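You operate a simulated robot arm through the tools that you are given. There is no shell and no other tool.

You are at the controls of a simulated two-armed robot. One attempt, no reset.

JOB
Take the wobble out of the foot on the flat plate.
Fine: blue-knobbed probe on, red-knobbed lock off, turn the black knob till LEVEL shows, lock on, probe back. Where these are worked on the way, their far stop is far enough and under half their travel is too little: blue-knobbed probe.
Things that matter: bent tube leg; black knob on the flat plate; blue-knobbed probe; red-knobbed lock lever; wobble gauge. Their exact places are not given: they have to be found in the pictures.

The check looks at the end state, three seconds after you hand in, the way a careful person would. Anything else that was tipped, shoved, dropped, spilled or broken makes it a failure.

ROBOT AND FRAMES
Two 7-joint arms with two-finger parallel grippers on one trunk, on a base that moves. Base frame: it is fixed to the floor where the robot stands at the start and does not move with it; the origin is under the middle of the robot, x ahead of it, y to its left, z up. Readings come in mm, rad, newtons and seconds.
The left shoulder is at the start at [50, 161, 1098], the right one opposite. With the tool pointing down near the work surface each hand reaches from about 240 to 680 mm from the robot's upright axis, wherever it stands, measured 20 degrees to its own side. Places, roughly: bent tube leg [600, 400, 900]; black knob on the flat plate [700, 200, 900]; blue-knobbed probe [500, 100, 900]; red-knobbed lock lever [500, 300, 900]; wobble gauge [900, 200, 900]. Payload 3.43 kg a hand.
Tool frame (each hand has its own): the origin (TCP) lies between the finger pads and is the grasp point; the fingertips stand 30 mm ahead of it; z points along the fingers, y is the line along which they close. Largest opening 94 mm; finger width 28, thickness 10; the body of the gripper, 50 by 96 mm, starts 55 mm behind the TCP.
Orientation is that of the tool frame in the base frame, as a unit quaternion [w, x, y, z]. With the fingers straight down and closing along the base's y, the tool's x points along the base's -x, its y along +y and its z along -z.

CONTROLS
- The arms move only by the tool jog_arm. It takes "left_rows", "right_rows" or both (then of equal length, played together; a hand with none holds still); each is a list of rows, each a list of 7 numbers: the shift along the base's x, y, z in mm, then the turn, a rotation vector about the base's x, y, z in rad, then the gripper command, from -1 (shut) to 1 (fully open), values between in proportion. In form: [[x, y, z, wx, wy, wz, hand], ...]. A call has 1 to 20 rows; each row shifts and turns the commanded pose from where the row before left it. Each row takes 0.2 s and may step no farther than 50 mm and 0.15 rad from the row before; otherwise, or with a gripper value out of range, the whole call is refused. Where a pose cannot be reached the arm comes as near as it can. A force on the tool above 60 N (or 10 N above the force at the start of the call, whichever is more), or a blocked arm, ends the call early, and 0.2 s more pass. Each finger travels about 45 mm/s and halts on what it meets, pressing with about 35 N; the grip force reading is that of the motor and also rises with nothing between the fingers. The clock runs only during rows and for 0.2 s after the last one: add rows that do not move to give the fingers time. It gives the time, the measured TCP pose, the force on the tool (base axes), the opening and the grip force at its end, in the units of the frame above (readings bear some noise), with the torque about the TCP (base axes, N m) and any sound that the robot's microphone picked up, and new pictures: "show" is both (left out), scene, wrist or none (wrist: the cameras of the hands that moved).
- Cameras (640 x 400 px; columns grow to the right, rows downward): "scene" is now at [142.1, 38.7, 1262.7]; the picture's right is [0.38, -0.92, 0.00], its down [-0.26, -0.11, -0.96] and it looks along [0.89, 0.37, -0.28] (base axes); focal length 214 px, centre (320, 200). "left" rides on the left gripper at [76, -14, -103] in its tool frame; the picture's right is [0.18, 0.98, 0.00], its down [-0.75, 0.14, -0.64] and it looks along [-0.63, 0.12, 0.77] (tool axes); focal length 243 px, centre (320, 200). "right" rides on the right gripper at [76, 14, -102] in its tool frame; the picture's right is [-0.18, 0.98, 0.00], its down [-0.75, -0.14, -0.64] and it looks along [-0.63, -0.12, 0.77] (tool axes); focal length 243 px, centre (320, 200).
- slide_trunk(by): slides the trunk up (or, below 0, down) by that many mm; the arms and the scene camera ride with it, the base frame stays. It gives what a move gives, with no picture.
- base_move(legs): drives the robot by 1 to 6 legs, each [ahead, left, turn to the left] in mm, mm and rad, along the robot's own axes; the way and the turn of a leg run together, so that a leg with both is an arc; at most 1500 mm and 3.142 rad a leg. The arms and the cameras ride along, it lands a little off, and it stops where it bumps. It gives what a move gives, and a new picture of the scene camera.
- head_to(pan, tilt): turns the head with the scene camera to pan (to the left, within 1.396 rad either way) and tilt (down, from -0.506 to 1.204), counted from straight ahead of the robot. It gives what a move gives, and a new picture of the scene camera.
- measure_at(camera, pixels): for up to 12 pixels [column, row] of the newest picture of that camera ("zoom" is the newest enlarged one), the place [x, y, z] in the base frame of the surface seen there, good to about 2 mm, but the place of the scene camera against the robot may be out by one fixed shift of up to 25 mm in any direction. It takes no simulated time.
- close_up(camera, box): a new picture of the part [left, top, right, bottom] of that camera's present view, enlarged. It takes no simulated time.
- finish_job(): hands the job in; it is judged then, once.

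Unless the task says otherwise, let go and move clear before handing in.

The tools are called after "Emit:" as name(argument=value, ...) on one line, values as JSON. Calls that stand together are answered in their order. jog_arm: Moves the arms, as the interface text tells. Its arguments: {"type":"object","properties":{"left_rows":{"type":"array"},"right_rows":{"type":"array"},"show":{"type":"string","enum":["both","scene","wrist","none"]}},"required":[]} The other tools are called the same way: slide_trunk (by) moves the trunk up or down; base_move (legs) drives the base; head_to (pan, tilt) turns the head that bears the scene camera; measure_at (camera, pixels) gives the place of the surface under pixels of a picture; close_up (camera, box) takes an enlarged picture of a part of a camera's view; finish_job () hands the job in.

At the start:

```text
t: 0.0
left_tcp_pos: [302.4, 276.8, 1181.6]
left_tcp_rot: [0.0, 0.0, 1.0, 0.0]
left_wrist_force: [0.6, -0.6, -0.2]
left_torque: [-0.02, -0.01, 0.01]
left_finger_gap: 94.1
left_grasp_force: 0.0
right_tcp_pos: [346.0, 8.0, 1210.7]
right_tcp_rot: [0.0, -0.001, 1.0, -0.001]
right_wrist_force: [0.1, 0.7, -0.2]
right_torque: [-0.01, -0.01, 0.0]
right_finger_gap: 93.8
right_grasp_force: 0.3
trunk travel left (down, up): [-125.0, 142.0]
robot x, y, heading: [2.4, -1.0, -0.002]
head pan, tilt (commanded): [0.391, 0.288]
```

scene: 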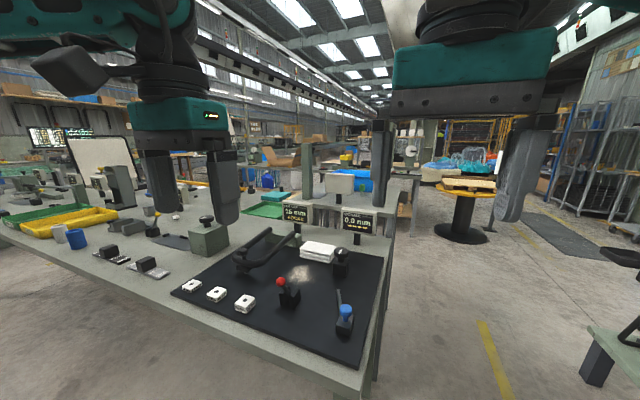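
right: 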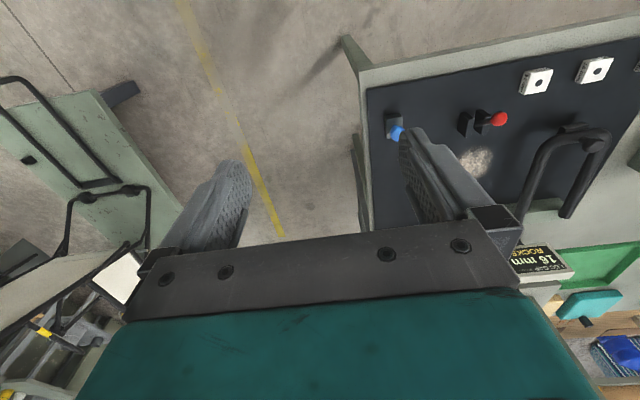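
left: 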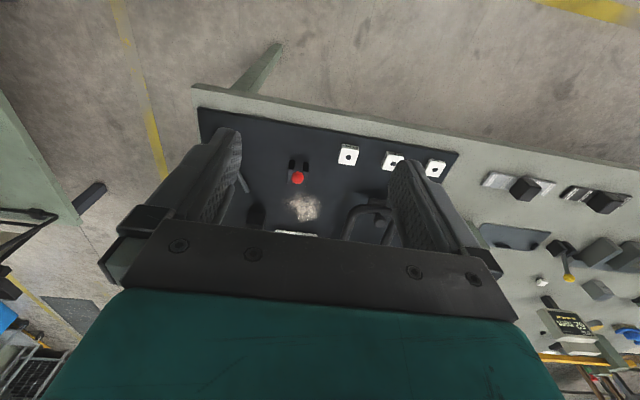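

The scene shows the dark mat with the blue knob at about (345,312), red knob at (281,282), black knob at (341,258), and displays at (295,212) and (358,222). I'll zoom in on these for detail.

Emit:
close_up(camera="scene", box=[220, 190, 420, 370])

Emit:
close_up(camera="scene", box=[270, 190, 390, 270])

Emit:
measure_at(camera="scene", pixels=[[345, 312], [281, 282], [341, 254], [340, 298], [290, 300], [345, 330], [295, 212], [358, 222], [318, 250], [250, 265], [300, 330], [345, 272]])

```text
2.22 times, centred on (320, 280) of scene
```

zoom: 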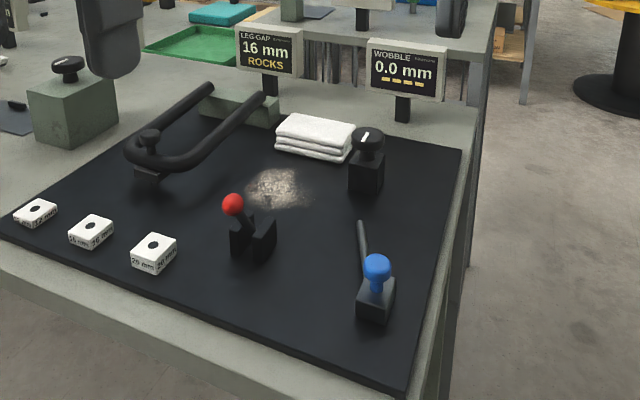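

```text
5.00 times, centred on (330, 230) of scene
```

zoom: 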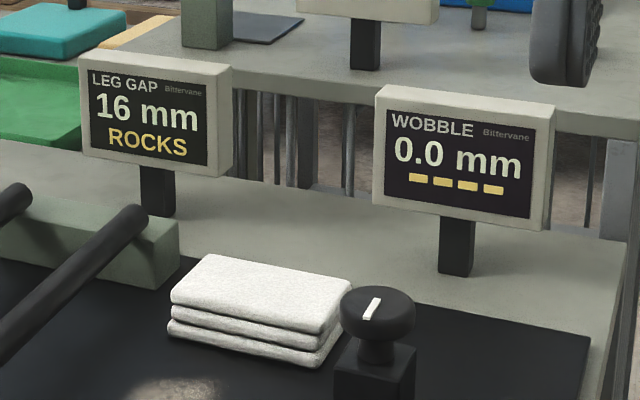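

```text
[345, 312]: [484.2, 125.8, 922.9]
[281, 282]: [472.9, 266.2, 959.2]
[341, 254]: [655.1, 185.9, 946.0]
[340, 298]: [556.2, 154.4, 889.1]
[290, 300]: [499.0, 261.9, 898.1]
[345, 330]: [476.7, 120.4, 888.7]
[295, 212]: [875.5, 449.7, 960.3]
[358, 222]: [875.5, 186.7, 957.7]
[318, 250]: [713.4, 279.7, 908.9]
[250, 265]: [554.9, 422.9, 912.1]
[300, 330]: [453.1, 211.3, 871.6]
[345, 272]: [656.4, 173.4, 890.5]
```

The gauges read LEG GAP "16 mm ROCKS" and WOBBLE "0.0 mm" with four dashes; there are white labelled blocks near (190,287), (216,294), (245,303). I'll zoom in on the blocks, the tube leg and the controls.

Emit:
close_up(camera="scene", box=[175, 270, 265, 320])

Emit:
close_up(camera="scene", box=[220, 215, 310, 275])

Emit:
close_up(camera="scene", box=[260, 265, 370, 345])

Emit:
close_up(camera="scene", box=[0, 160, 240, 290])

Emit:
close_up(camera="left", box=[200, 100, 480, 250])

```text
7.11 times, centred on (220, 295) of scene
```

zoom: 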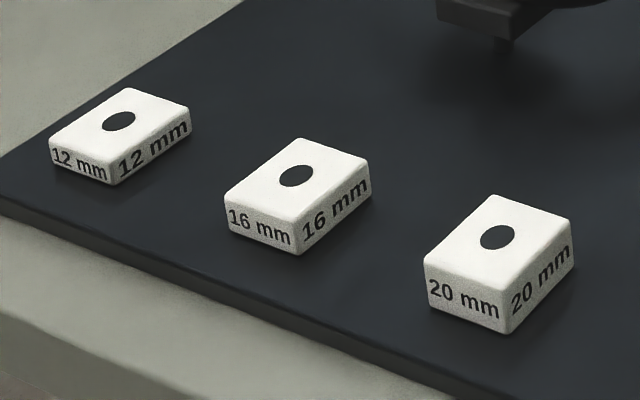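

```text
6.67 times, centred on (265, 245) of scene
```

zoom: 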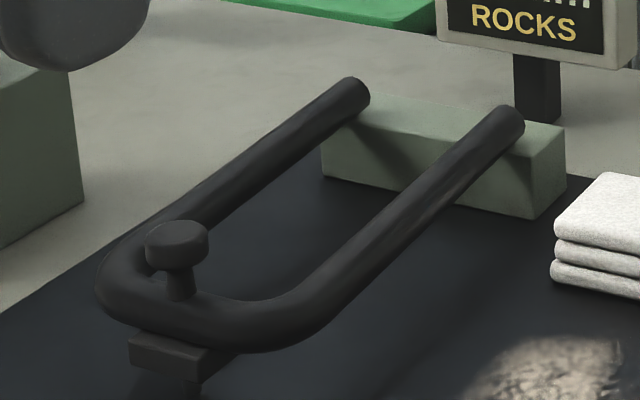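

```text
5.00 times, centred on (315, 305) of scene
```

zoom: 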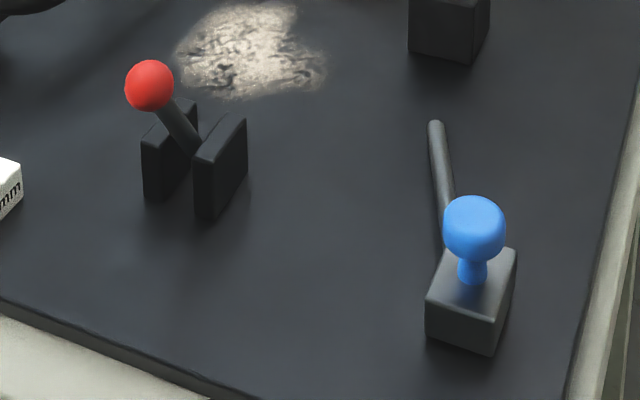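

```text
2.67 times, centred on (120, 225) of scene
```

zoom: 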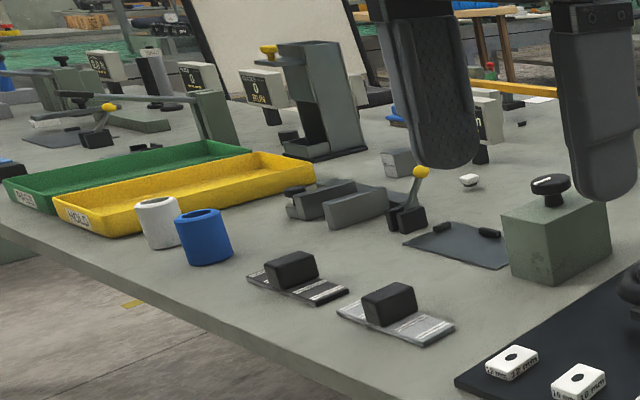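

```text
2.29 times, centred on (340, 175) of left
```

zoom: 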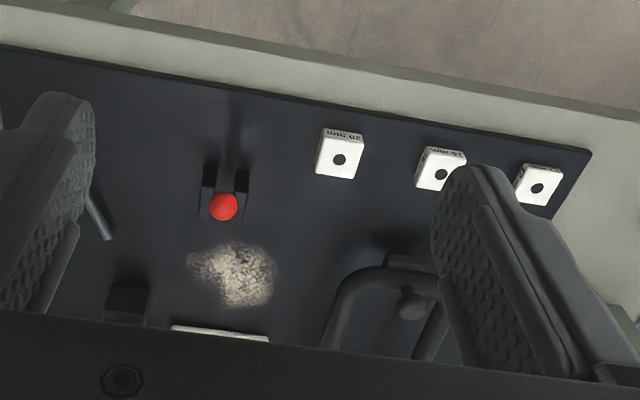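

The leg gap reads 16 mm and a "16 mm" block sits at about (216,294), so the coarse step looks like setting that block under the leg's foot. I'll compare scene measures with the wrist cameras' to find the scene shift.

Emit:
measure_at(camera="left", pixels=[[298, 178], [347, 155], [391, 160], [436, 168], [305, 208], [260, 215], [200, 110], [200, 90], [455, 155], [382, 210]])

Emit:
measure_at(camera="right", pixels=[[499, 119], [397, 133], [536, 82], [595, 70], [470, 160], [380, 100], [370, 75], [590, 140], [440, 50], [466, 122]])

Emit:
measure_at(camera="scene", pixels=[[281, 281], [244, 301], [217, 292], [190, 285], [345, 312], [180, 290], [357, 365], [370, 330], [300, 285], [264, 325]])

```text
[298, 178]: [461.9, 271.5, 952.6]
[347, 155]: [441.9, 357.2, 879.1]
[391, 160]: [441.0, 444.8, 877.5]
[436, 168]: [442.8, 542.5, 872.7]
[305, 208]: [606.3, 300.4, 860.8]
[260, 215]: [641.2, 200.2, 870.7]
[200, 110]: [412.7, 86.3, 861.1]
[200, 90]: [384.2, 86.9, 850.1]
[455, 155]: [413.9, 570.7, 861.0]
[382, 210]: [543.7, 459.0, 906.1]
```

```text
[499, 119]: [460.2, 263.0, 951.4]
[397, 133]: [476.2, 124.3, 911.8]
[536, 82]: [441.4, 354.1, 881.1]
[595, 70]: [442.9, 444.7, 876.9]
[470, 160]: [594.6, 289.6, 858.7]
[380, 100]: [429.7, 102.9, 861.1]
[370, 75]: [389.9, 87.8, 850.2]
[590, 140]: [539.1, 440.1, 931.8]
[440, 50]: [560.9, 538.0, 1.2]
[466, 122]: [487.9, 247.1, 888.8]
```

```text
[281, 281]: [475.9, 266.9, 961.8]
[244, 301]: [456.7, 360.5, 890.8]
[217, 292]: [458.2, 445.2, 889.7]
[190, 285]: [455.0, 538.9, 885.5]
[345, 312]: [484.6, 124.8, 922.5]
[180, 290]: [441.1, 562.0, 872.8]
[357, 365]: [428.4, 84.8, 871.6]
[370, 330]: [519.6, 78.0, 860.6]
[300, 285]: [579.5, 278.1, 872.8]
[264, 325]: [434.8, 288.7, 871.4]
```

The wrist measures show the scene camera reads about (+14, +2, +11) too far; the plate top is at z≈861 and the 16 mm block is centred near [442,445,877]. I'll bring the left hand down and pitch it forward for a low look under the leg's foot.

Emit:
jog_arm(left_rows=[[13, 27, -30, 0, -0.13, 0, 0], [13, 27, -30, 0, -0.13, 0, 0], [13, 27, -30, 0, -0.13, 0, 0], [13, 27, -30, 0, -0.13, 0, 0], [13, 27, -30, 0, -0.13, 0, 0], [13, 27, -30, 0, -0.13, 0, 0]], show="both")

```text
t: 1.4
left_tcp_pos: [380.8, 439.1, 999.3]
left_tcp_rot: [0.381, 0.0, 0.925, 0.001]
left_wrist_force: [-0.7, 0.2, 0.6]
left_torque: [0.0, 0.0, 0.0]
left_finger_gap: 47.2
left_grasp_force: 0.0
right_tcp_pos: [346.7, 8.0, 1210.8]
right_tcp_rot: [-0.001, -0.001, 1.0, -0.001]
right_wrist_force: [0.4, -0.2, 0.0]
right_torque: [0.01, 0.0, -0.03]
right_finger_gap: 94.0
right_grasp_force: 0.1
trunk travel left (down, up): [-125.0, 142.0]
robot x, y, heading: [5.0, 1.4, -0.002]
head pan, tilt (commanded): [0.391, 0.288]
```

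scene: 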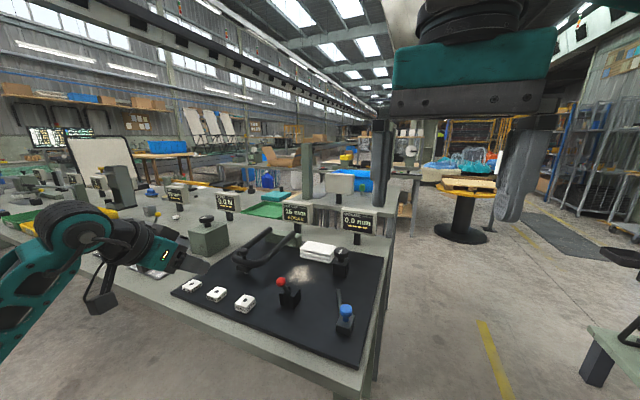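
left: 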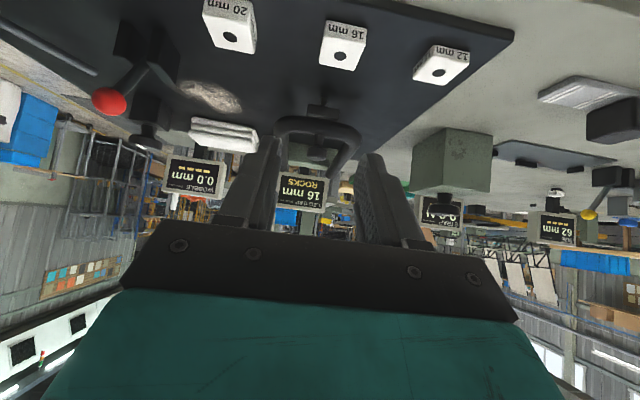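

The leg is visible upside down between the fingers near (320,130). Zooming in on it.

Emit:
close_up(camera="left", box=[240, 70, 400, 190])

Emit:
measure_at(camera="left", pixels=[[323, 111], [323, 104], [324, 119], [315, 131], [341, 46], [340, 140]])

Emit:
close_up(camera="left", box=[60, 60, 240, 200])

```text
3.33 times, centred on (320, 130) of left
```

zoom: 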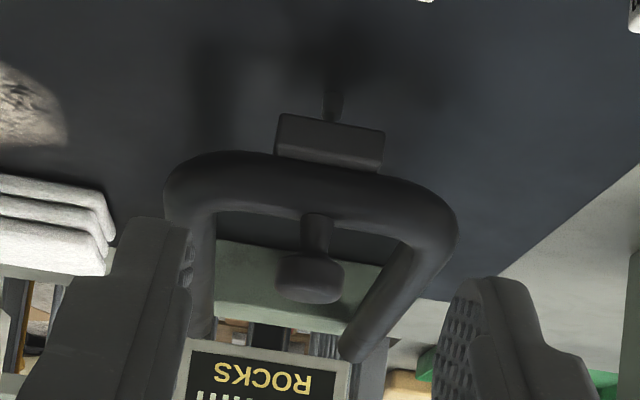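

```text
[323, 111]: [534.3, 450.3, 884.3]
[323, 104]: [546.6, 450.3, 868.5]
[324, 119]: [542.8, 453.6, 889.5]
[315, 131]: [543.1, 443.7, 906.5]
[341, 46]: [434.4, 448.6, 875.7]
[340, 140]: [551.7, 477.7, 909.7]
```

```text
2.86 times, centred on (150, 130) of left
```

zoom: 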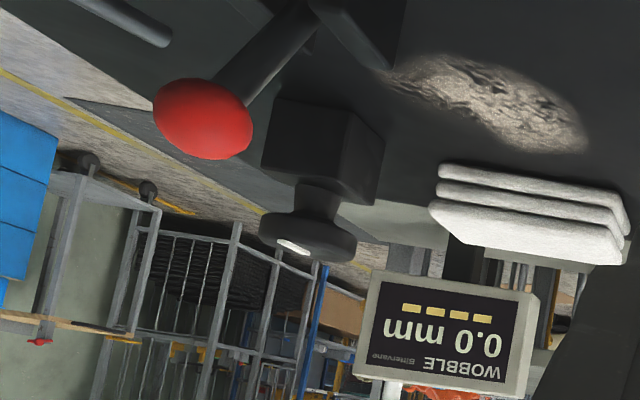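

The foot is a block under the tube with a pin below it that should enter the hole in the pad. I'll enlarge more and measure the foot, pin and knob.

Emit:
close_up(camera="left", box=[280, 82, 368, 152])

Emit:
close_up(camera="scene", box=[220, 215, 310, 275])

```text
5.71 times, centred on (324, 117) of left
```

zoom: 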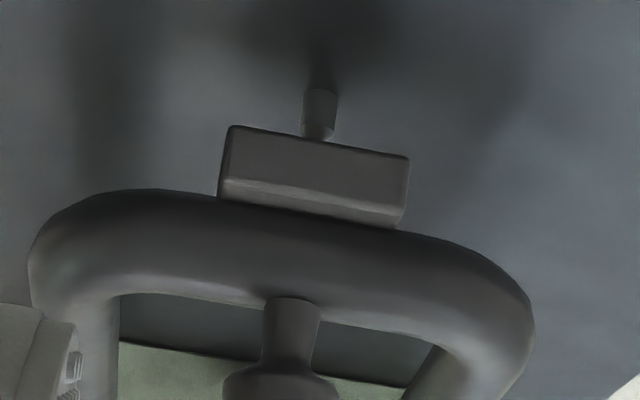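

```text
6.67 times, centred on (265, 245) of scene
```

zoom: 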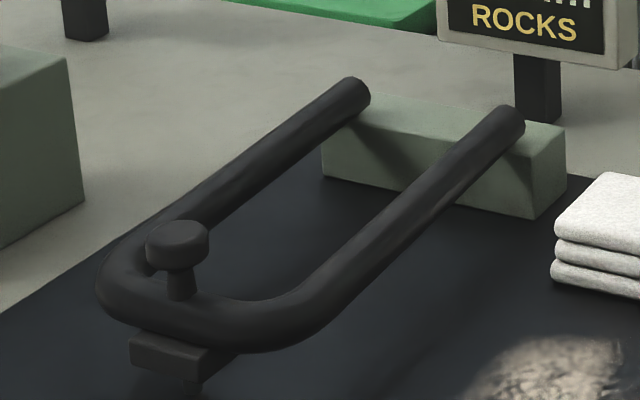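

Zoom on the scene shows the leg's knob at zoom (178,240) and foot block at (165,355). Measuring points on it.

Emit:
measure_at(camera="zoom", pixels=[[178, 228], [150, 245], [206, 245], [178, 258], [180, 285], [165, 345], [165, 360], [190, 388], [355, 82], [510, 112], [540, 140], [330, 130]])

Emit:
measure_at(camera="left", pixels=[[324, 98], [324, 94], [314, 107], [334, 109], [310, 101], [336, 107], [318, 147], [324, 92], [311, 152], [324, 151], [318, 154]])

```text
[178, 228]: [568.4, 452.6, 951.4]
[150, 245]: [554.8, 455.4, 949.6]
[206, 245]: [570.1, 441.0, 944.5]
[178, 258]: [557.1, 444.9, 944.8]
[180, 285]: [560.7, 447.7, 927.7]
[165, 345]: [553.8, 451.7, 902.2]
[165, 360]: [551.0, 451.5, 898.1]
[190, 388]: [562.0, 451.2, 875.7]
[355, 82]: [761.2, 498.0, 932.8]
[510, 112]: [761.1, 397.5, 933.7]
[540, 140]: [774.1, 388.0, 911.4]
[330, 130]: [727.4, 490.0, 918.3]
```

```text
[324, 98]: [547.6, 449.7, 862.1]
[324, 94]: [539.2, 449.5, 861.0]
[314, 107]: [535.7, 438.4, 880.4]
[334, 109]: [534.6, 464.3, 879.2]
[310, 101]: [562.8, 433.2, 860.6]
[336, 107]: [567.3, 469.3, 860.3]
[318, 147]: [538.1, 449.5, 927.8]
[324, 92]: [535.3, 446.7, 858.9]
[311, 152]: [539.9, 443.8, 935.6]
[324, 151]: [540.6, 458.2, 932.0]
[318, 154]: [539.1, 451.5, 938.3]
```

The foot block's underside is at z≈877 with the pin at about [547,450], and the leg's knob is near [550,449,938]. Next I'll bring the right hand nearer to look at the probe and lock lever.

Emit:
jog_arm(right_rows=[[-7, 35, -28, 0, 0, 0, 1], [-7, 35, -28, 0, 0, 0, 1], [-7, 35, -28, 0, 0, 0, 1], [-7, 35, -28, 0, 0, 0, 1]], show="wrist")

Emit:
close_up(camera="right", box=[200, 80, 520, 280])

```text
t: 2.4
left_tcp_pos: [380.2, 438.7, 1000.9]
left_tcp_rot: [0.38, -0.002, 0.925, 0.0]
left_wrist_force: [-0.2, 0.7, 0.0]
left_torque: [-0.03, -0.01, 0.0]
left_finger_gap: 47.2
left_grasp_force: 0.1
right_tcp_pos: [318.1, 148.1, 1098.0]
right_tcp_rot: [0.001, 0.0, 1.0, 0.0]
right_wrist_force: [-0.5, -0.3, 0.4]
right_torque: [-0.01, -0.02, -0.01]
right_finger_gap: 93.9
right_grasp_force: 0.1
trunk travel left (down, up): [-125.0, 142.0]
robot x, y, heading: [2.7, 1.2, -0.003]
head pan, tilt (commanded): [0.391, 0.288]
```

right: 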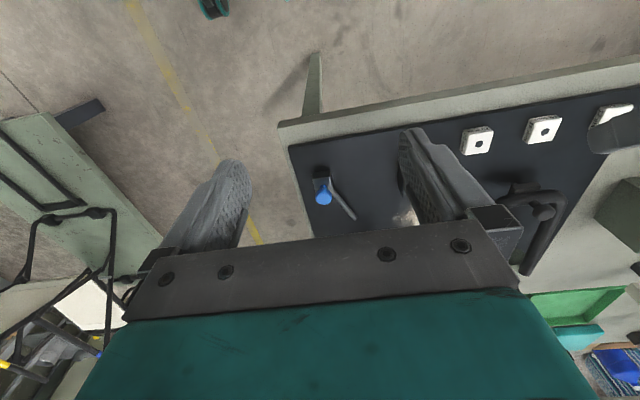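

```text
2.00 times, centred on (360, 180) of right
```

zoom: 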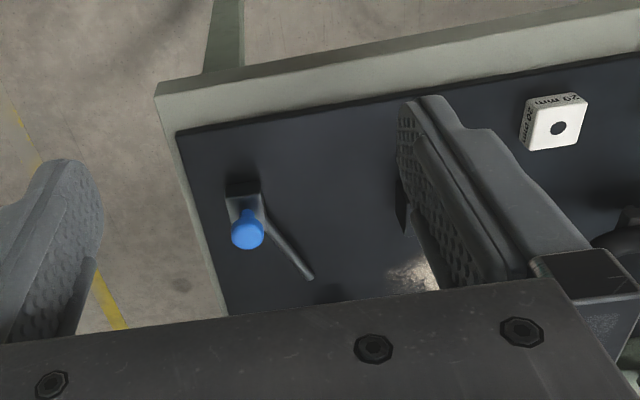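

The blue knob sits on a small block at zoom (245,215), with a rod reaching to zoom (310,277). Let me measure this and zoom further.

Emit:
measure_at(camera="zoom", pixels=[[247, 218], [247, 232], [248, 245], [242, 186], [230, 200], [258, 196], [265, 215], [285, 240], [309, 276], [232, 232], [262, 232], [242, 210]])

Emit:
close_up(camera="right", box=[290, 150, 380, 230])

Emit:
close_up(camera="scene", box=[320, 280, 370, 340])

Emit:
close_up(camera="scene", box=[260, 265, 320, 315])

```text
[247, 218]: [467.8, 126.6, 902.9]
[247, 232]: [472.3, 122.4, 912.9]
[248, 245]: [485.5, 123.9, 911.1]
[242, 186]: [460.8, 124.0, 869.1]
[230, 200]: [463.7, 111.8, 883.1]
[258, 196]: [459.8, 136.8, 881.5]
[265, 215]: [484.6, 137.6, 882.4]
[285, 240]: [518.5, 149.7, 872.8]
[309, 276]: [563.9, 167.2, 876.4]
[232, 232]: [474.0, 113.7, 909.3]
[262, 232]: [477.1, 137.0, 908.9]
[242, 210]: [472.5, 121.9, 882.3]
```

```text
5.00 times, centred on (335, 190) of right
```

zoom: 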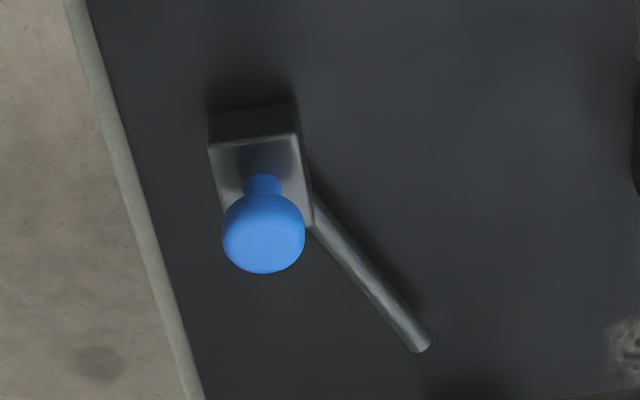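

```text
6.67 times, centred on (345, 310) of scene
```

zoom: 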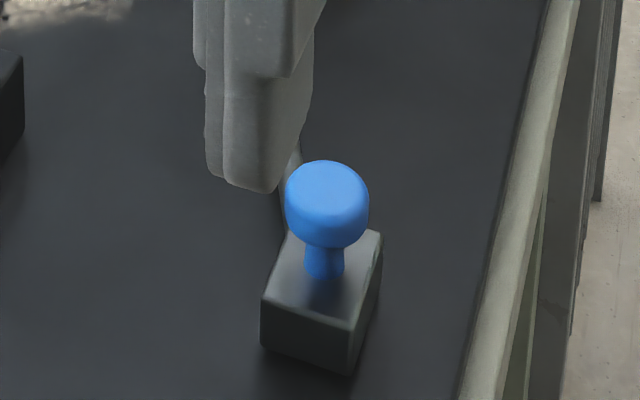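

```text
8.00 times, centred on (290, 290) of scene
```

zoom: 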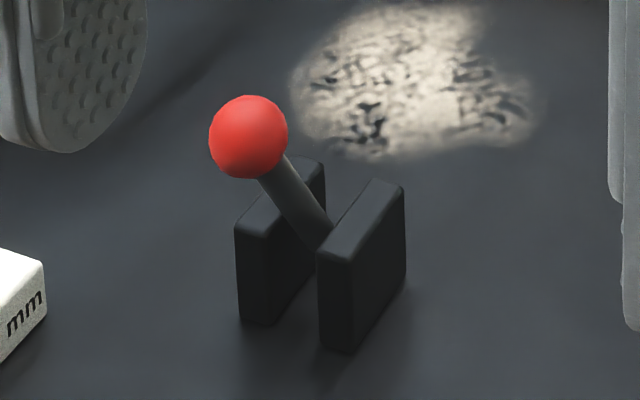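

The lever is clamped between two plates and leans toward the robot; the probe's rod points toward the black knob's box. Now I'll look closely at the 16 mm pad via the left wrist camera for its dimensions and hole.

Emit:
close_up(camera="left", box=[301, 10, 381, 80])

```text
5.71 times, centred on (341, 45) of left
```

zoom: 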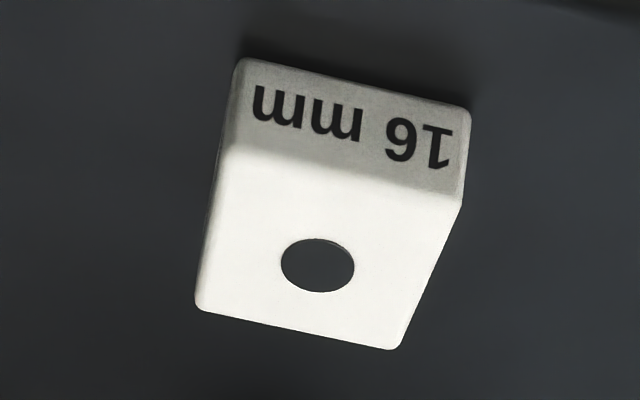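

Emit:
measure_at(camera="zoom", pixels=[[228, 152], [458, 195], [200, 300], [396, 343], [317, 265], [285, 265], [352, 268], [317, 242], [317, 288], [238, 62], [466, 112]])

```text
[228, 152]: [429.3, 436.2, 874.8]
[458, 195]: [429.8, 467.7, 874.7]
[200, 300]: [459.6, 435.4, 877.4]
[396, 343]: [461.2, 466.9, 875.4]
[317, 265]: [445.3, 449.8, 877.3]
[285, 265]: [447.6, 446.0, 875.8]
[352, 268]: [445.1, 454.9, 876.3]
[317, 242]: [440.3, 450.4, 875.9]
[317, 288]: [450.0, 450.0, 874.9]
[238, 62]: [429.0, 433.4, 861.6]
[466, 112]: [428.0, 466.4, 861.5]
```

The pad spans about x 428–462, y 434–468 with its hole centred near [445,450], the same y as the pin. I'll refine the pin, foot and knob positions.

Emit:
close_up(camera="left", box=[280, 82, 368, 152])

Emit:
measure_at(camera="zoom", pixels=[[319, 98], [319, 110], [319, 122], [308, 110], [331, 110], [228, 140], [400, 170], [315, 150], [315, 185], [290, 330], [290, 385], [319, 92]])

Emit:
close_up(camera="left", box=[290, 120, 350, 165])

Emit:
measure_at(camera="zoom", pixels=[[290, 290], [200, 320], [390, 320], [290, 350], [295, 210]])

```text
5.71 times, centred on (324, 117) of left
```

zoom: 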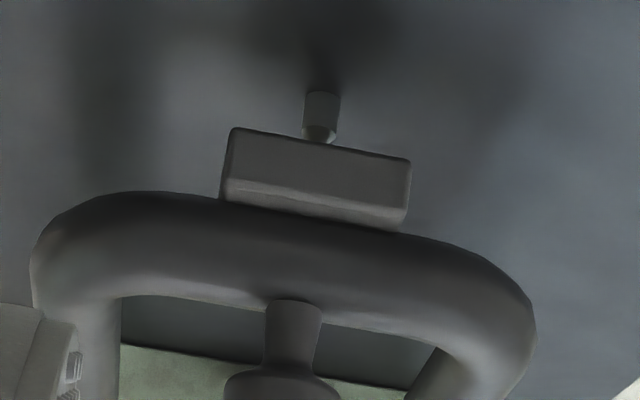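

```text
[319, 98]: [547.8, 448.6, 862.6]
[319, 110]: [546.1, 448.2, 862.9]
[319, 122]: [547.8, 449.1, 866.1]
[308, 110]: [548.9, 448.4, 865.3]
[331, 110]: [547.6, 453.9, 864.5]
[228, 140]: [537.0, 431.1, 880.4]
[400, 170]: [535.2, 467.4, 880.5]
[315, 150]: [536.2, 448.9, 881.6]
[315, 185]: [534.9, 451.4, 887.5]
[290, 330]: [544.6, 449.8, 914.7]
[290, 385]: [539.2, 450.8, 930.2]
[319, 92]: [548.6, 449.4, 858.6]
```

```text
8.89 times, centred on (320, 142) of left
```

zoom: 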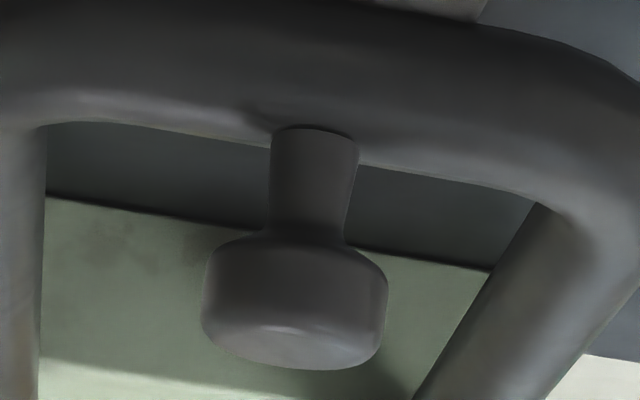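

```text
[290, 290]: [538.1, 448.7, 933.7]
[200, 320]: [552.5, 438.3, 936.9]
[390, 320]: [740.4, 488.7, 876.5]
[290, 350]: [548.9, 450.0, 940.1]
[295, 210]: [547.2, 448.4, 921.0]
```

The pin is at about [551,450], the leg's knob centre about [550,450,934]. I plan to shift the robot left so both hands reach the leg; first I'll lift the left hand clear and look left.

Emit:
jog_arm(left_rows=[[-10, -20, 35, 0, 0.13, 0, 0], [-10, -20, 35, 0, 0.13, 0, 0], [-10, -20, 35, 0, 0.13, 0, 0], [-10, -20, 35, 0, 0.13, 0, 0], [-10, -20, 35, 0, 0.13, 0, 0], [-10, -20, 35, 0, 0.13, 0, 0]], right_rows=[[0, -15, 20, 0, 0, 0, 1], [0, -15, 20, 0, 0, 0, 1], [0, -15, 20, 0, 0, 0, 1], [0, -15, 20, 0, 0, 0, 1], [0, -15, 20, 0, 0, 0, 1], [0, -15, 20, 0, 0, 0, 1]], show="none")

Emit:
head_to(pan=1.0, tilt=0.6)

```text
t: 3.8
left_tcp_pos: [319.0, 319.6, 1212.4]
left_tcp_rot: [0.0, 0.0, 1.0, 0.001]
left_wrist_force: [-0.4, -0.4, 0.7]
left_torque: [0.04, -0.01, -0.01]
left_finger_gap: 46.7
left_grasp_force: 0.1
right_tcp_pos: [317.1, 55.9, 1218.9]
right_tcp_rot: [0.0, 0.001, 1.0, 0.001]
right_wrist_force: [0.1, -0.7, -0.2]
right_torque: [0.02, -0.03, 0.0]
right_finger_gap: 94.0
right_grasp_force: 0.0
trunk travel left (down, up): [-125.0, 142.0]
robot x, y, heading: [-2.6, 0.7, 0.003]
head pan, tilt (commanded): [0.391, 0.288]
```

```text
t: 4.8
left_tcp_pos: [320.0, 321.5, 1211.2]
left_tcp_rot: [0.001, 0.0, 1.0, 0.001]
left_wrist_force: [0.0, 0.3, -0.4]
left_torque: [0.01, 0.01, -0.02]
left_finger_gap: 47.1
left_grasp_force: 0.0
right_tcp_pos: [317.8, 56.7, 1219.0]
right_tcp_rot: [0.0, 0.0, 1.0, 0.0]
right_wrist_force: [0.2, 0.3, 0.6]
right_torque: [0.02, -0.01, 0.02]
right_finger_gap: 94.0
right_grasp_force: 0.1
trunk travel left (down, up): [-125.0, 142.0]
robot x, y, heading: [0.2, -3.0, -0.001]
head pan, tilt (commanded): [1.0, 0.6]
```

scene: 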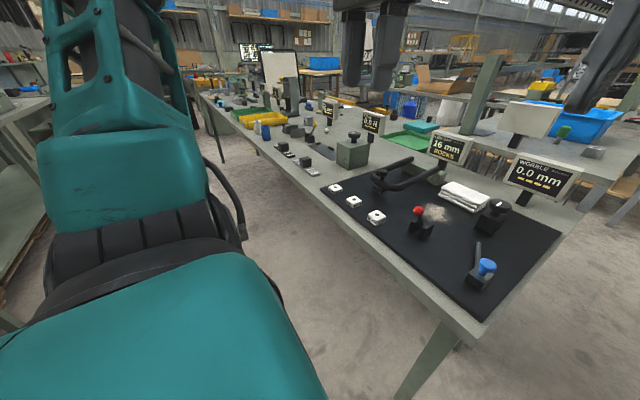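

The floor to the left along the table looks clear. I'll measure the neighbouring table at the far left (20,130) and the table's leg (430,365) to be sure of room.

Emit:
measure_at(camera="scene", pixels=[[20, 130], [15, 260], [430, 365], [330, 330], [270, 200], [215, 125], [350, 220], [460, 320], [240, 215]])

Emit:
head_to(pan=1.39, tilt=0.5)

```text
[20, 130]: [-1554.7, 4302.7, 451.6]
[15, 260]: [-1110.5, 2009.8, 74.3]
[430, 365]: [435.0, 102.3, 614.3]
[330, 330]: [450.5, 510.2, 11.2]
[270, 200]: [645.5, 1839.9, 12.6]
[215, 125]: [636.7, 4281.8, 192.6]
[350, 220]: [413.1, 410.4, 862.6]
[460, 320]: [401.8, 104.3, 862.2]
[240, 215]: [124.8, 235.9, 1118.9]
```

```text
t: 5.7
left_tcp_pos: [319.9, 320.7, 1209.3]
left_tcp_rot: [0.002, 0.0, 1.0, 0.0]
left_wrist_force: [-0.4, 0.4, -0.4]
left_torque: [0.02, 0.03, 0.02]
left_finger_gap: 46.9
left_grasp_force: 0.1
right_tcp_pos: [317.8, 56.7, 1218.0]
right_tcp_rot: [0.001, -0.001, 1.0, 0.0]
right_wrist_force: [0.1, -0.8, -0.2]
right_torque: [-0.03, 0.02, -0.01]
right_finger_gap: 93.9
right_grasp_force: 0.1
trunk travel left (down, up): [-125.0, 142.0]
robot x, y, heading: [2.2, -1.8, -0.003]
head pan, tilt (commanded): [1.389, 0.499]
```

scene: 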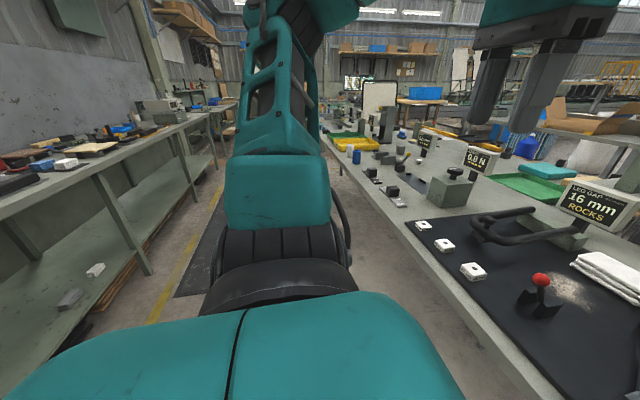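

The corridor to the left is clear. I'll drive 380 mm left.

Emit:
base_move(legs=[[0, 380, 0]])

Emit:
head_to(pan=0.0, tilt=0.55)

```text
t: 9.6
left_tcp_pos: [321.0, 703.4, 1210.7]
left_tcp_rot: [0.0, 0.001, 1.0, 0.0]
left_wrist_force: [0.2, 0.1, 0.2]
left_torque: [0.02, -0.01, 0.01]
left_finger_gap: 46.9
left_grasp_force: 0.0
right_tcp_pos: [318.4, 439.6, 1218.8]
right_tcp_rot: [0.001, 0.0, 1.0, 0.0]
right_wrist_force: [0.1, -0.6, -0.2]
right_torque: [0.01, 0.01, 0.03]
right_finger_gap: 93.9
right_grasp_force: 0.1
trunk travel left (down, up): [-125.0, 142.0]
robot x, y, heading: [1.2, 381.3, 0.001]
head pan, tilt (commanded): [1.389, 0.499]
```

scene: 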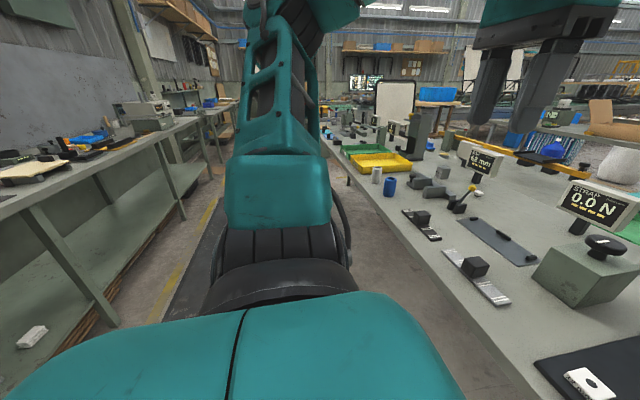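

```text
t: 11.1
left_tcp_pos: [320.7, 703.8, 1211.7]
left_tcp_rot: [0.0, 0.0, 1.0, 0.0]
left_wrist_force: [-0.2, -0.1, 0.0]
left_torque: [-0.01, -0.01, 0.0]
left_finger_gap: 47.0
left_grasp_force: 0.0
right_tcp_pos: [318.9, 438.6, 1219.2]
right_tcp_rot: [0.0, 0.0, 1.0, -0.001]
right_wrist_force: [0.7, -0.4, -0.1]
right_torque: [0.01, 0.01, 0.01]
right_finger_gap: 94.2
right_grasp_force: 0.0
trunk travel left (down, up): [-125.0, 142.0]
robot x, y, heading: [-0.7, 382.1, 0.003]
head pan, tilt (commanded): [0.0, 0.55]
```

scene: 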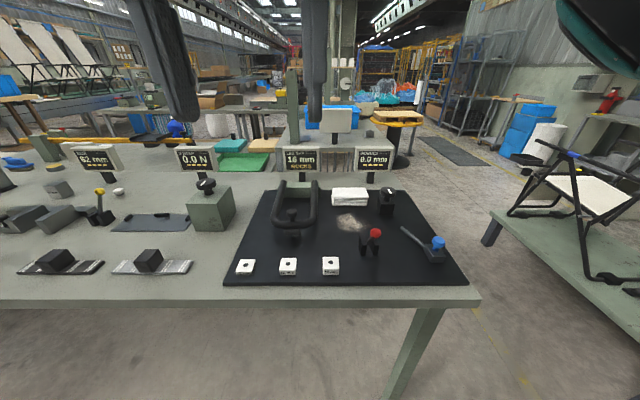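

The robot now stands at y≈382 with the leg directly ahead. I'll move the left hand above the leg's knob at [551,450] while the right hand steps aside.

Emit:
jog_arm(left_rows=[[28.7, -31.7, -17, 0, 0, 0, 0], [28.7, -31.7, -17, 0, 0, 0, 0], [28.7, -31.7, -17, 0, 0, 0, 0], [28.7, -31.7, -17, 0, 0, 0, 0], [28.7, -31.7, -17, 0, 0, 0, 0], [28.7, -31.7, -17, 0, 0, 0, 0], [28.7, -31.7, -17, 0, 0, 0, 0], [28.7, -31.7, -17, 0, 0, 0, 0]], right_rows=[[0, -16, -8, 0, 0, 0, 0.2], [0, -16, -8, 0, 0, 0, 0.2], [0, -16, -8, 0, 0, 0, 0.2], [0, -16, -8, 0, 0, 0, 0.2], [0, -16, -8, 0, 0, 0, 0.2], [0, -16, -8, 0, 0, 0, 0.2], [0, -16, -8, 0, 0, 0, 0.2], [0, -16, -8, 0, 0, 0, 0.2]], show="both")

```text
t: 12.9
left_tcp_pos: [475.4, 549.0, 1118.4]
left_tcp_rot: [-0.001, 0.001, 1.0, 0.0]
left_wrist_force: [0.4, -0.5, -0.1]
left_torque: [0.01, -0.02, -0.04]
left_finger_gap: 46.9
left_grasp_force: 0.2
left hand out of reach, approached as far as the arm can: row 6, 7, 8
right_tcp_pos: [318.4, 309.5, 1155.3]
right_tcp_rot: [0.0, -0.001, 1.0, 0.001]
right_wrist_force: [-0.3, 0.2, -0.3]
right_torque: [-0.02, 0.02, 0.02]
right_finger_gap: 56.4
right_grasp_force: 0.0
trunk travel left (down, up): [-125.0, 142.0]
robot x, y, heading: [-3.5, 384.4, -0.003]
head pan, tilt (commanded): [0.0, 0.55]
```

scene: 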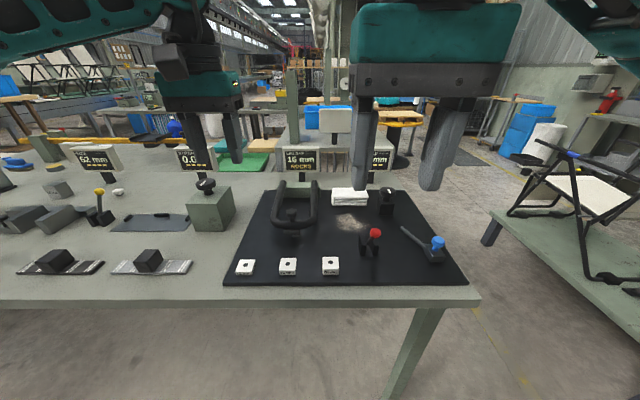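
right: 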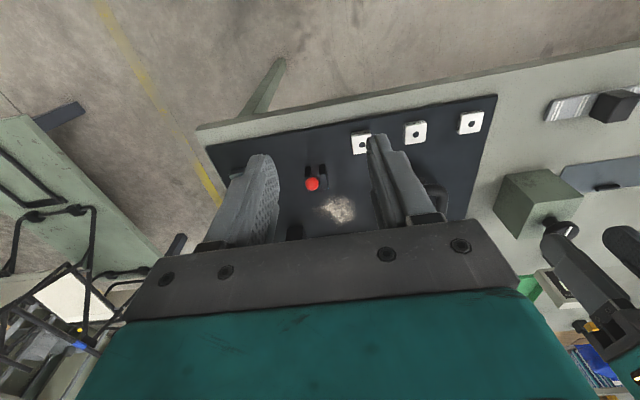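
left: 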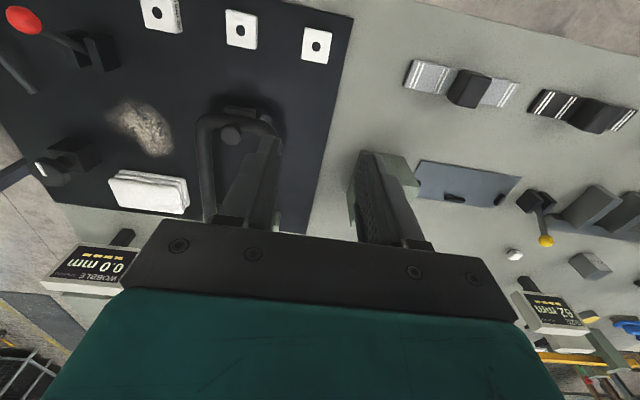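

The left hand stopped short at [475,549,1118], out of reach at that height. I'll send a still row to see where the commanded pose stands, and descend straight down.

Emit:
jog_arm(left_rows=[[0, 0, -20, 0, 0, 0, 0], [0, 0, -20, 0, 0, 0, 0]], show="none")

```text
t: 13.5
left_tcp_pos: [473.9, 549.0, 1078.2]
left_tcp_rot: [0.0, 0.0, 1.0, 0.0]
left_wrist_force: [-0.4, 0.0, -0.5]
left_torque: [0.0, 0.03, 0.02]
left_finger_gap: 47.2
left_grasp_force: 0.0
right_tcp_pos: [318.6, 310.0, 1155.4]
right_tcp_rot: [0.001, 0.001, 1.0, 0.0]
right_wrist_force: [0.1, 0.2, 0.4]
right_torque: [0.0, -0.01, 0.05]
right_finger_gap: 56.2
right_grasp_force: 0.1
trunk travel left (down, up): [-125.0, 142.0]
robot x, y, heading: [0.9, 381.3, -0.001]
head pan, tilt (commanded): [0.0, 0.55]
```

A fresh call starts from the actual pose. I'll try going over at this lower height toward [551,450,1060].

Emit:
jog_arm(left_rows=[[19, -25, -5, 0, 0, 0, 0], [19, -25, -5, 0, 0, 0, 0], [19, -25, -5, 0, 0, 0, 0], [19, -24, -5, 0, 0, 0, 0]], show="both")

```text
t: 14.5
left_tcp_pos: [481.3, 532.1, 1046.1]
left_tcp_rot: [0.0, 0.0, 1.0, -0.001]
left_wrist_force: [-0.1, 0.4, -0.8]
left_torque: [-0.01, 0.02, -0.01]
left_finger_gap: 46.9
left_grasp_force: 0.1
left hand out of reach, approached as far as the arm can: row 1, 2, 3, 4
right_tcp_pos: [317.6, 310.0, 1155.5]
right_tcp_rot: [0.0, 0.0, 1.0, 0.0]
right_wrist_force: [-0.1, 0.1, 1.0]
right_torque: [0.0, 0.02, 0.01]
right_finger_gap: 56.3
right_grasp_force: 0.1
trunk travel left (down, up): [-125.0, 142.0]
robot x, y, heading: [-0.2, 383.2, 0.001]
head pan, tilt (commanded): [0.0, 0.55]
```

scene: 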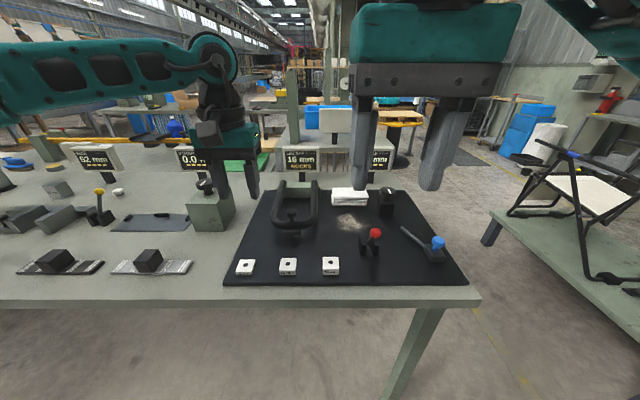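
left: 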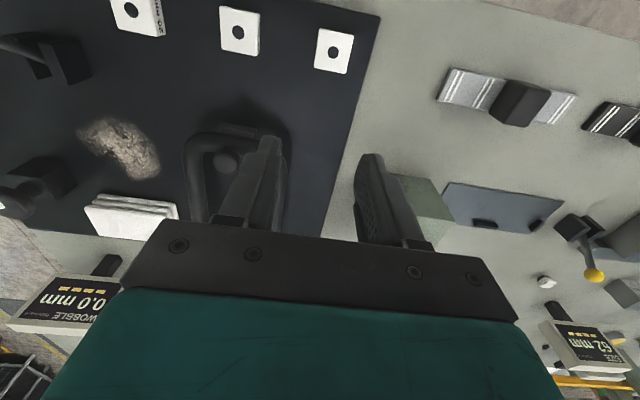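

Still limited, around [481,532,1046]. Before probing reach further I'll check where the green box near scene (212,208) stands, since the fingers are close to it.

Emit:
measure_at(camera="scene", pixels=[[205, 182], [232, 210], [188, 210], [212, 200], [190, 195], [232, 192], [228, 225], [290, 214], [250, 180]])

Emit:
measure_at(camera="left", pixels=[[398, 190], [430, 210], [420, 180], [225, 162], [440, 205]])

```text
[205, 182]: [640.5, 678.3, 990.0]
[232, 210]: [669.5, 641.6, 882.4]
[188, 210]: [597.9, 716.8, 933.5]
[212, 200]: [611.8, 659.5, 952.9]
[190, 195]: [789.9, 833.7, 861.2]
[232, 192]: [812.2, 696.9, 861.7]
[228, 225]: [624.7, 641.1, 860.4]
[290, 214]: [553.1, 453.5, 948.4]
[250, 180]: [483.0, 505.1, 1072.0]
```

```text
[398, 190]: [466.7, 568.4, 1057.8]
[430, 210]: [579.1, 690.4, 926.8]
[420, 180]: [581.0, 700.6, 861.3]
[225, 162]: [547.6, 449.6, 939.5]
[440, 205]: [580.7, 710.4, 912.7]
```

The green box spans y≥640, well away. I'll test the left hand's sideways reach toward y=450 at its present x.

Emit:
jog_arm(left_rows=[[0, -25, 0, 0, 0, 0, 0], [0, -25, 0, 0, 0, 0, 0], [0, -25, 0, 0, 0, 0, 0]], show="none")

```text
t: 15.3
left_tcp_pos: [446.9, 507.4, 1039.4]
left_tcp_rot: [0.0, 0.001, 1.0, -0.002]
left_wrist_force: [0.5, -0.1, 0.3]
left_torque: [0.01, -0.01, -0.02]
left_finger_gap: 47.1
left_grasp_force: 0.2
left hand out of reach, approached as far as the arm can: row 1, 2, 3
right_tcp_pos: [318.0, 309.3, 1154.5]
right_tcp_rot: [0.0, 0.001, 1.0, -0.001]
right_wrist_force: [0.0, 0.2, 0.6]
right_torque: [0.01, 0.03, -0.02]
right_finger_gap: 56.5
right_grasp_force: 0.1
trunk travel left (down, up): [-125.0, 142.0]
robot x, y, heading: [0.3, 380.1, 0.004]
head pan, tilt (commanded): [0.0, 0.55]
```

The left hand's inward reach is limited with this yaw (about 16–19° bearing). I'll test whether yawing the tool frees it: rotate +0.45 rad about z and try again toward y=450.

Emit:
jog_arm(left_rows=[[0, 0, 0, 0, 0, 0.15, 0], [0, 0, 0, 0, 0, 0.15, 0], [0, 0, 0, 0, 0, 0.15, 0], [10, -20, 0, 0, 0, 0, 0], [10, -20, 0, 0, 0, 0, 0], [10, -20, 0, 0, 0, 0, 0]], show="none")

```text
t: 16.7
left_tcp_pos: [448.7, 507.1, 1039.3]
left_tcp_rot: [0.0, -0.224, 0.975, 0.0]
left_wrist_force: [0.2, 0.4, 0.4]
left_torque: [0.02, 0.02, -0.01]
left_finger_gap: 46.8
left_grasp_force: 0.0
left hand out of reach, approached as far as the arm can: row 4, 5, 6
right_tcp_pos: [317.4, 309.7, 1154.9]
right_tcp_rot: [0.0, 0.0, 1.0, 0.0]
right_wrist_force: [0.1, 0.4, -0.7]
right_torque: [-0.03, 0.02, 0.0]
right_finger_gap: 56.4
right_grasp_force: 0.1
trunk travel left (down, up): [-125.0, 142.0]
robot x, y, heading: [1.2, 381.8, -0.001]
head pan, tilt (commanded): [0.0, 0.55]
```

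Yaw made no difference, so a shoulder or elbow limit governs it. I'll look at the left arm's posture with the head.

Emit:
head_to(pan=0.9, tilt=0.1)

Emit:
head_to(pan=-0.9, tilt=0.1)

```text
t: 17.9
left_tcp_pos: [447.9, 507.7, 1038.4]
left_tcp_rot: [0.0, -0.223, 0.975, 0.0]
left_wrist_force: [-0.3, 0.2, 0.1]
left_torque: [0.02, -0.03, -0.03]
left_finger_gap: 47.0
left_grasp_force: 0.0
right_tcp_pos: [319.2, 309.2, 1155.7]
right_tcp_rot: [0.0, -0.001, 1.0, 0.0]
right_wrist_force: [-0.1, -0.6, 0.1]
right_torque: [-0.03, -0.02, -0.02]
right_finger_gap: 56.5
right_grasp_force: 0.0
trunk travel left (down, up): [-125.0, 142.0]
robot x, y, heading: [3.5, 383.2, -0.0]
head pan, tilt (commanded): [0.901, 0.099]
```

scene: 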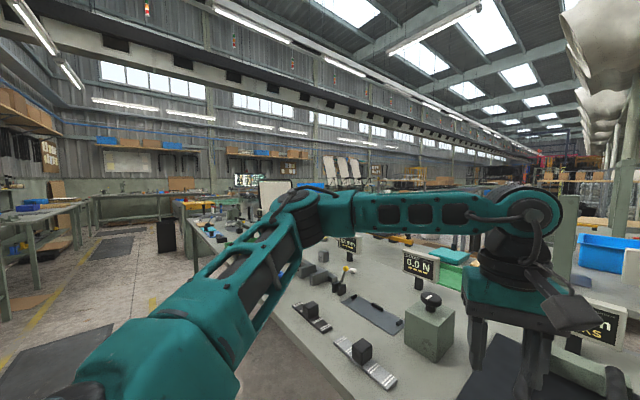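

```text
t: 19.7
left_tcp_pos: [448.5, 506.9, 1038.6]
left_tcp_rot: [-0.001, -0.224, 0.975, 0.001]
left_wrist_force: [-0.1, 0.0, -0.3]
left_torque: [0.03, 0.01, 0.01]
left_finger_gap: 47.1
left_grasp_force: 0.1
right_tcp_pos: [318.8, 310.6, 1155.0]
right_tcp_rot: [0.0, 0.001, 1.0, 0.0]
right_wrist_force: [-0.4, 0.3, -0.6]
right_torque: [0.0, -0.02, -0.02]
right_finger_gap: 56.4
right_grasp_force: 0.1
trunk travel left (down, up): [-125.0, 142.0]
robot x, y, heading: [2.2, 382.1, 0.005]
head pan, tilt (commanded): [-0.901, 0.099]
```

scene: 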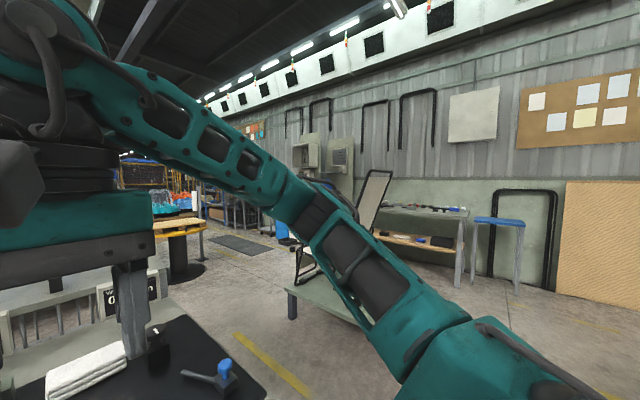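

The left arm's elbow is out to the side with the forearm pointing inward. I'll pull the left hand away and test the right hand's reach with its fingers pitched forward near the 16 mm pad.

Emit:
jog_arm(left_rows=[[-7, 16, 16, 0, 0, -0.064, 0], [-7, 16, 16, 0, 0, -0.064, 0], [-7, 16, 16, 0, 0, -0.064, 0], [-7, 16, 16, 0, 0, -0.064, 0], [-7, 16, 16, 0, 0, -0.064, 0], [-7, 16, 16, 0, 0, -0.064, 0], [-7, 16, 16, 0, 0, -0.064, 0]], right_rows=[[5, 19, -26, 0, -0.128, 0, 0.2], [5, 19, -26, 0, -0.128, 0, 0.2], [5, 19, -26, 0, -0.128, 0, 0.2], [5, 19, -26, 0, -0.128, 0, 0.2], [5, 19, -26, 0, -0.128, 0, 0.2], [5, 19, -26, 0, -0.128, 0, 0.2], [5, 19, -26, 0, -0.128, 0, 0.2]], show="none")

Emit:
head_to(pan=0.0, tilt=0.5)

```text
t: 21.3
left_tcp_pos: [397.7, 618.9, 1151.9]
left_tcp_rot: [0.0, 0.0, 1.0, 0.0]
left_wrist_force: [-0.6, 0.4, 0.1]
left_torque: [0.03, -0.01, 0.02]
left_finger_gap: 47.1
left_grasp_force: 0.1
right_tcp_pos: [351.0, 444.0, 972.0]
right_tcp_rot: [0.435, 0.0, 0.9, 0.001]
right_wrist_force: [-0.6, 0.2, -0.2]
right_torque: [0.03, -0.01, -0.04]
right_finger_gap: 56.4
right_grasp_force: 0.0
trunk travel left (down, up): [-125.0, 142.0]
robot x, y, heading: [2.0, 382.3, -0.003]
head pan, tilt (commanded): [-0.901, 0.099]
```

```text
t: 22.5
left_tcp_pos: [399.4, 620.6, 1150.4]
left_tcp_rot: [-0.001, -0.002, 1.0, 0.0]
left_wrist_force: [-1.0, 0.2, -0.2]
left_torque: [0.01, -0.01, 0.0]
left_finger_gap: 47.1
left_grasp_force: 0.1
right_tcp_pos: [351.7, 443.7, 971.8]
right_tcp_rot: [0.432, 0.001, 0.902, 0.0]
right_wrist_force: [-0.2, -1.4, -0.9]
right_torque: [0.02, 0.01, -0.03]
right_finger_gap: 56.5
right_grasp_force: 0.1
trunk travel left (down, up): [-125.0, 142.0]
robot x, y, heading: [-2.7, 382.5, 0.0]
head pan, tilt (commanded): [0.0, 0.499]
```

scene: 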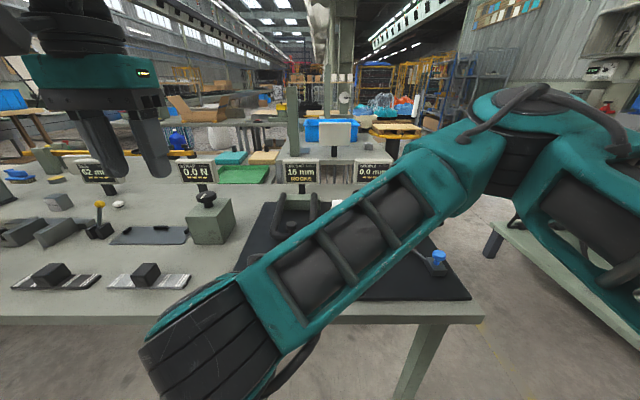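

The right hand reaches [351,444,972] with the forward pitch. I'll advance toward the pad, staying above it, and look.

Emit:
jog_arm(right_rows=[[17, 1.5, -12, 0, 0, 0, 0.3], [17, 1.5, -12, 0, 0, 0, 0.3], [17, 1.5, -12, 0, 0, 0, 0.3], [17, 1.5, -12, 0, 0, 0, 0.3]], show="both")

```text
t: 23.5
left_tcp_pos: [398.9, 618.6, 1152.0]
left_tcp_rot: [0.0, -0.001, 1.0, 0.0]
left_wrist_force: [-0.7, -0.9, 0.1]
left_torque: [0.01, -0.02, 0.02]
left_finger_gap: 47.0
left_grasp_force: 0.0
right_tcp_pos: [422.1, 448.7, 925.2]
right_tcp_rot: [0.433, 0.0, 0.902, 0.0]
right_wrist_force: [-0.1, 1.0, -0.3]
right_torque: [0.02, 0.02, 0.02]
right_finger_gap: 61.0
right_grasp_force: 0.0
trunk travel left (down, up): [-125.0, 142.0]
robot x, y, heading: [-0.4, 383.5, -0.002]
head pan, tilt (commanded): [0.0, 0.499]
```

scene: 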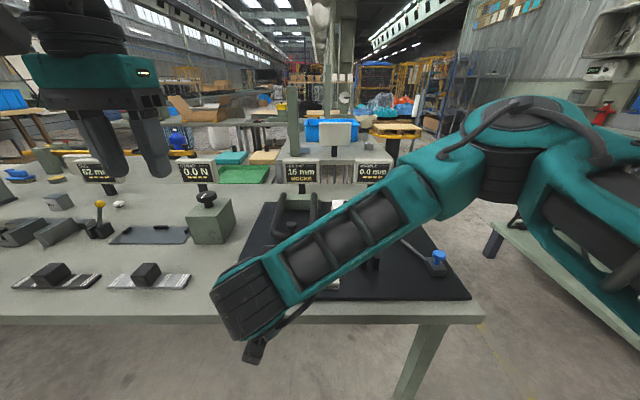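
right: 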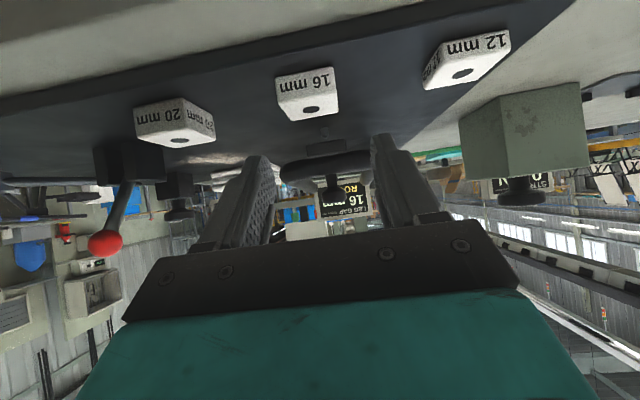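

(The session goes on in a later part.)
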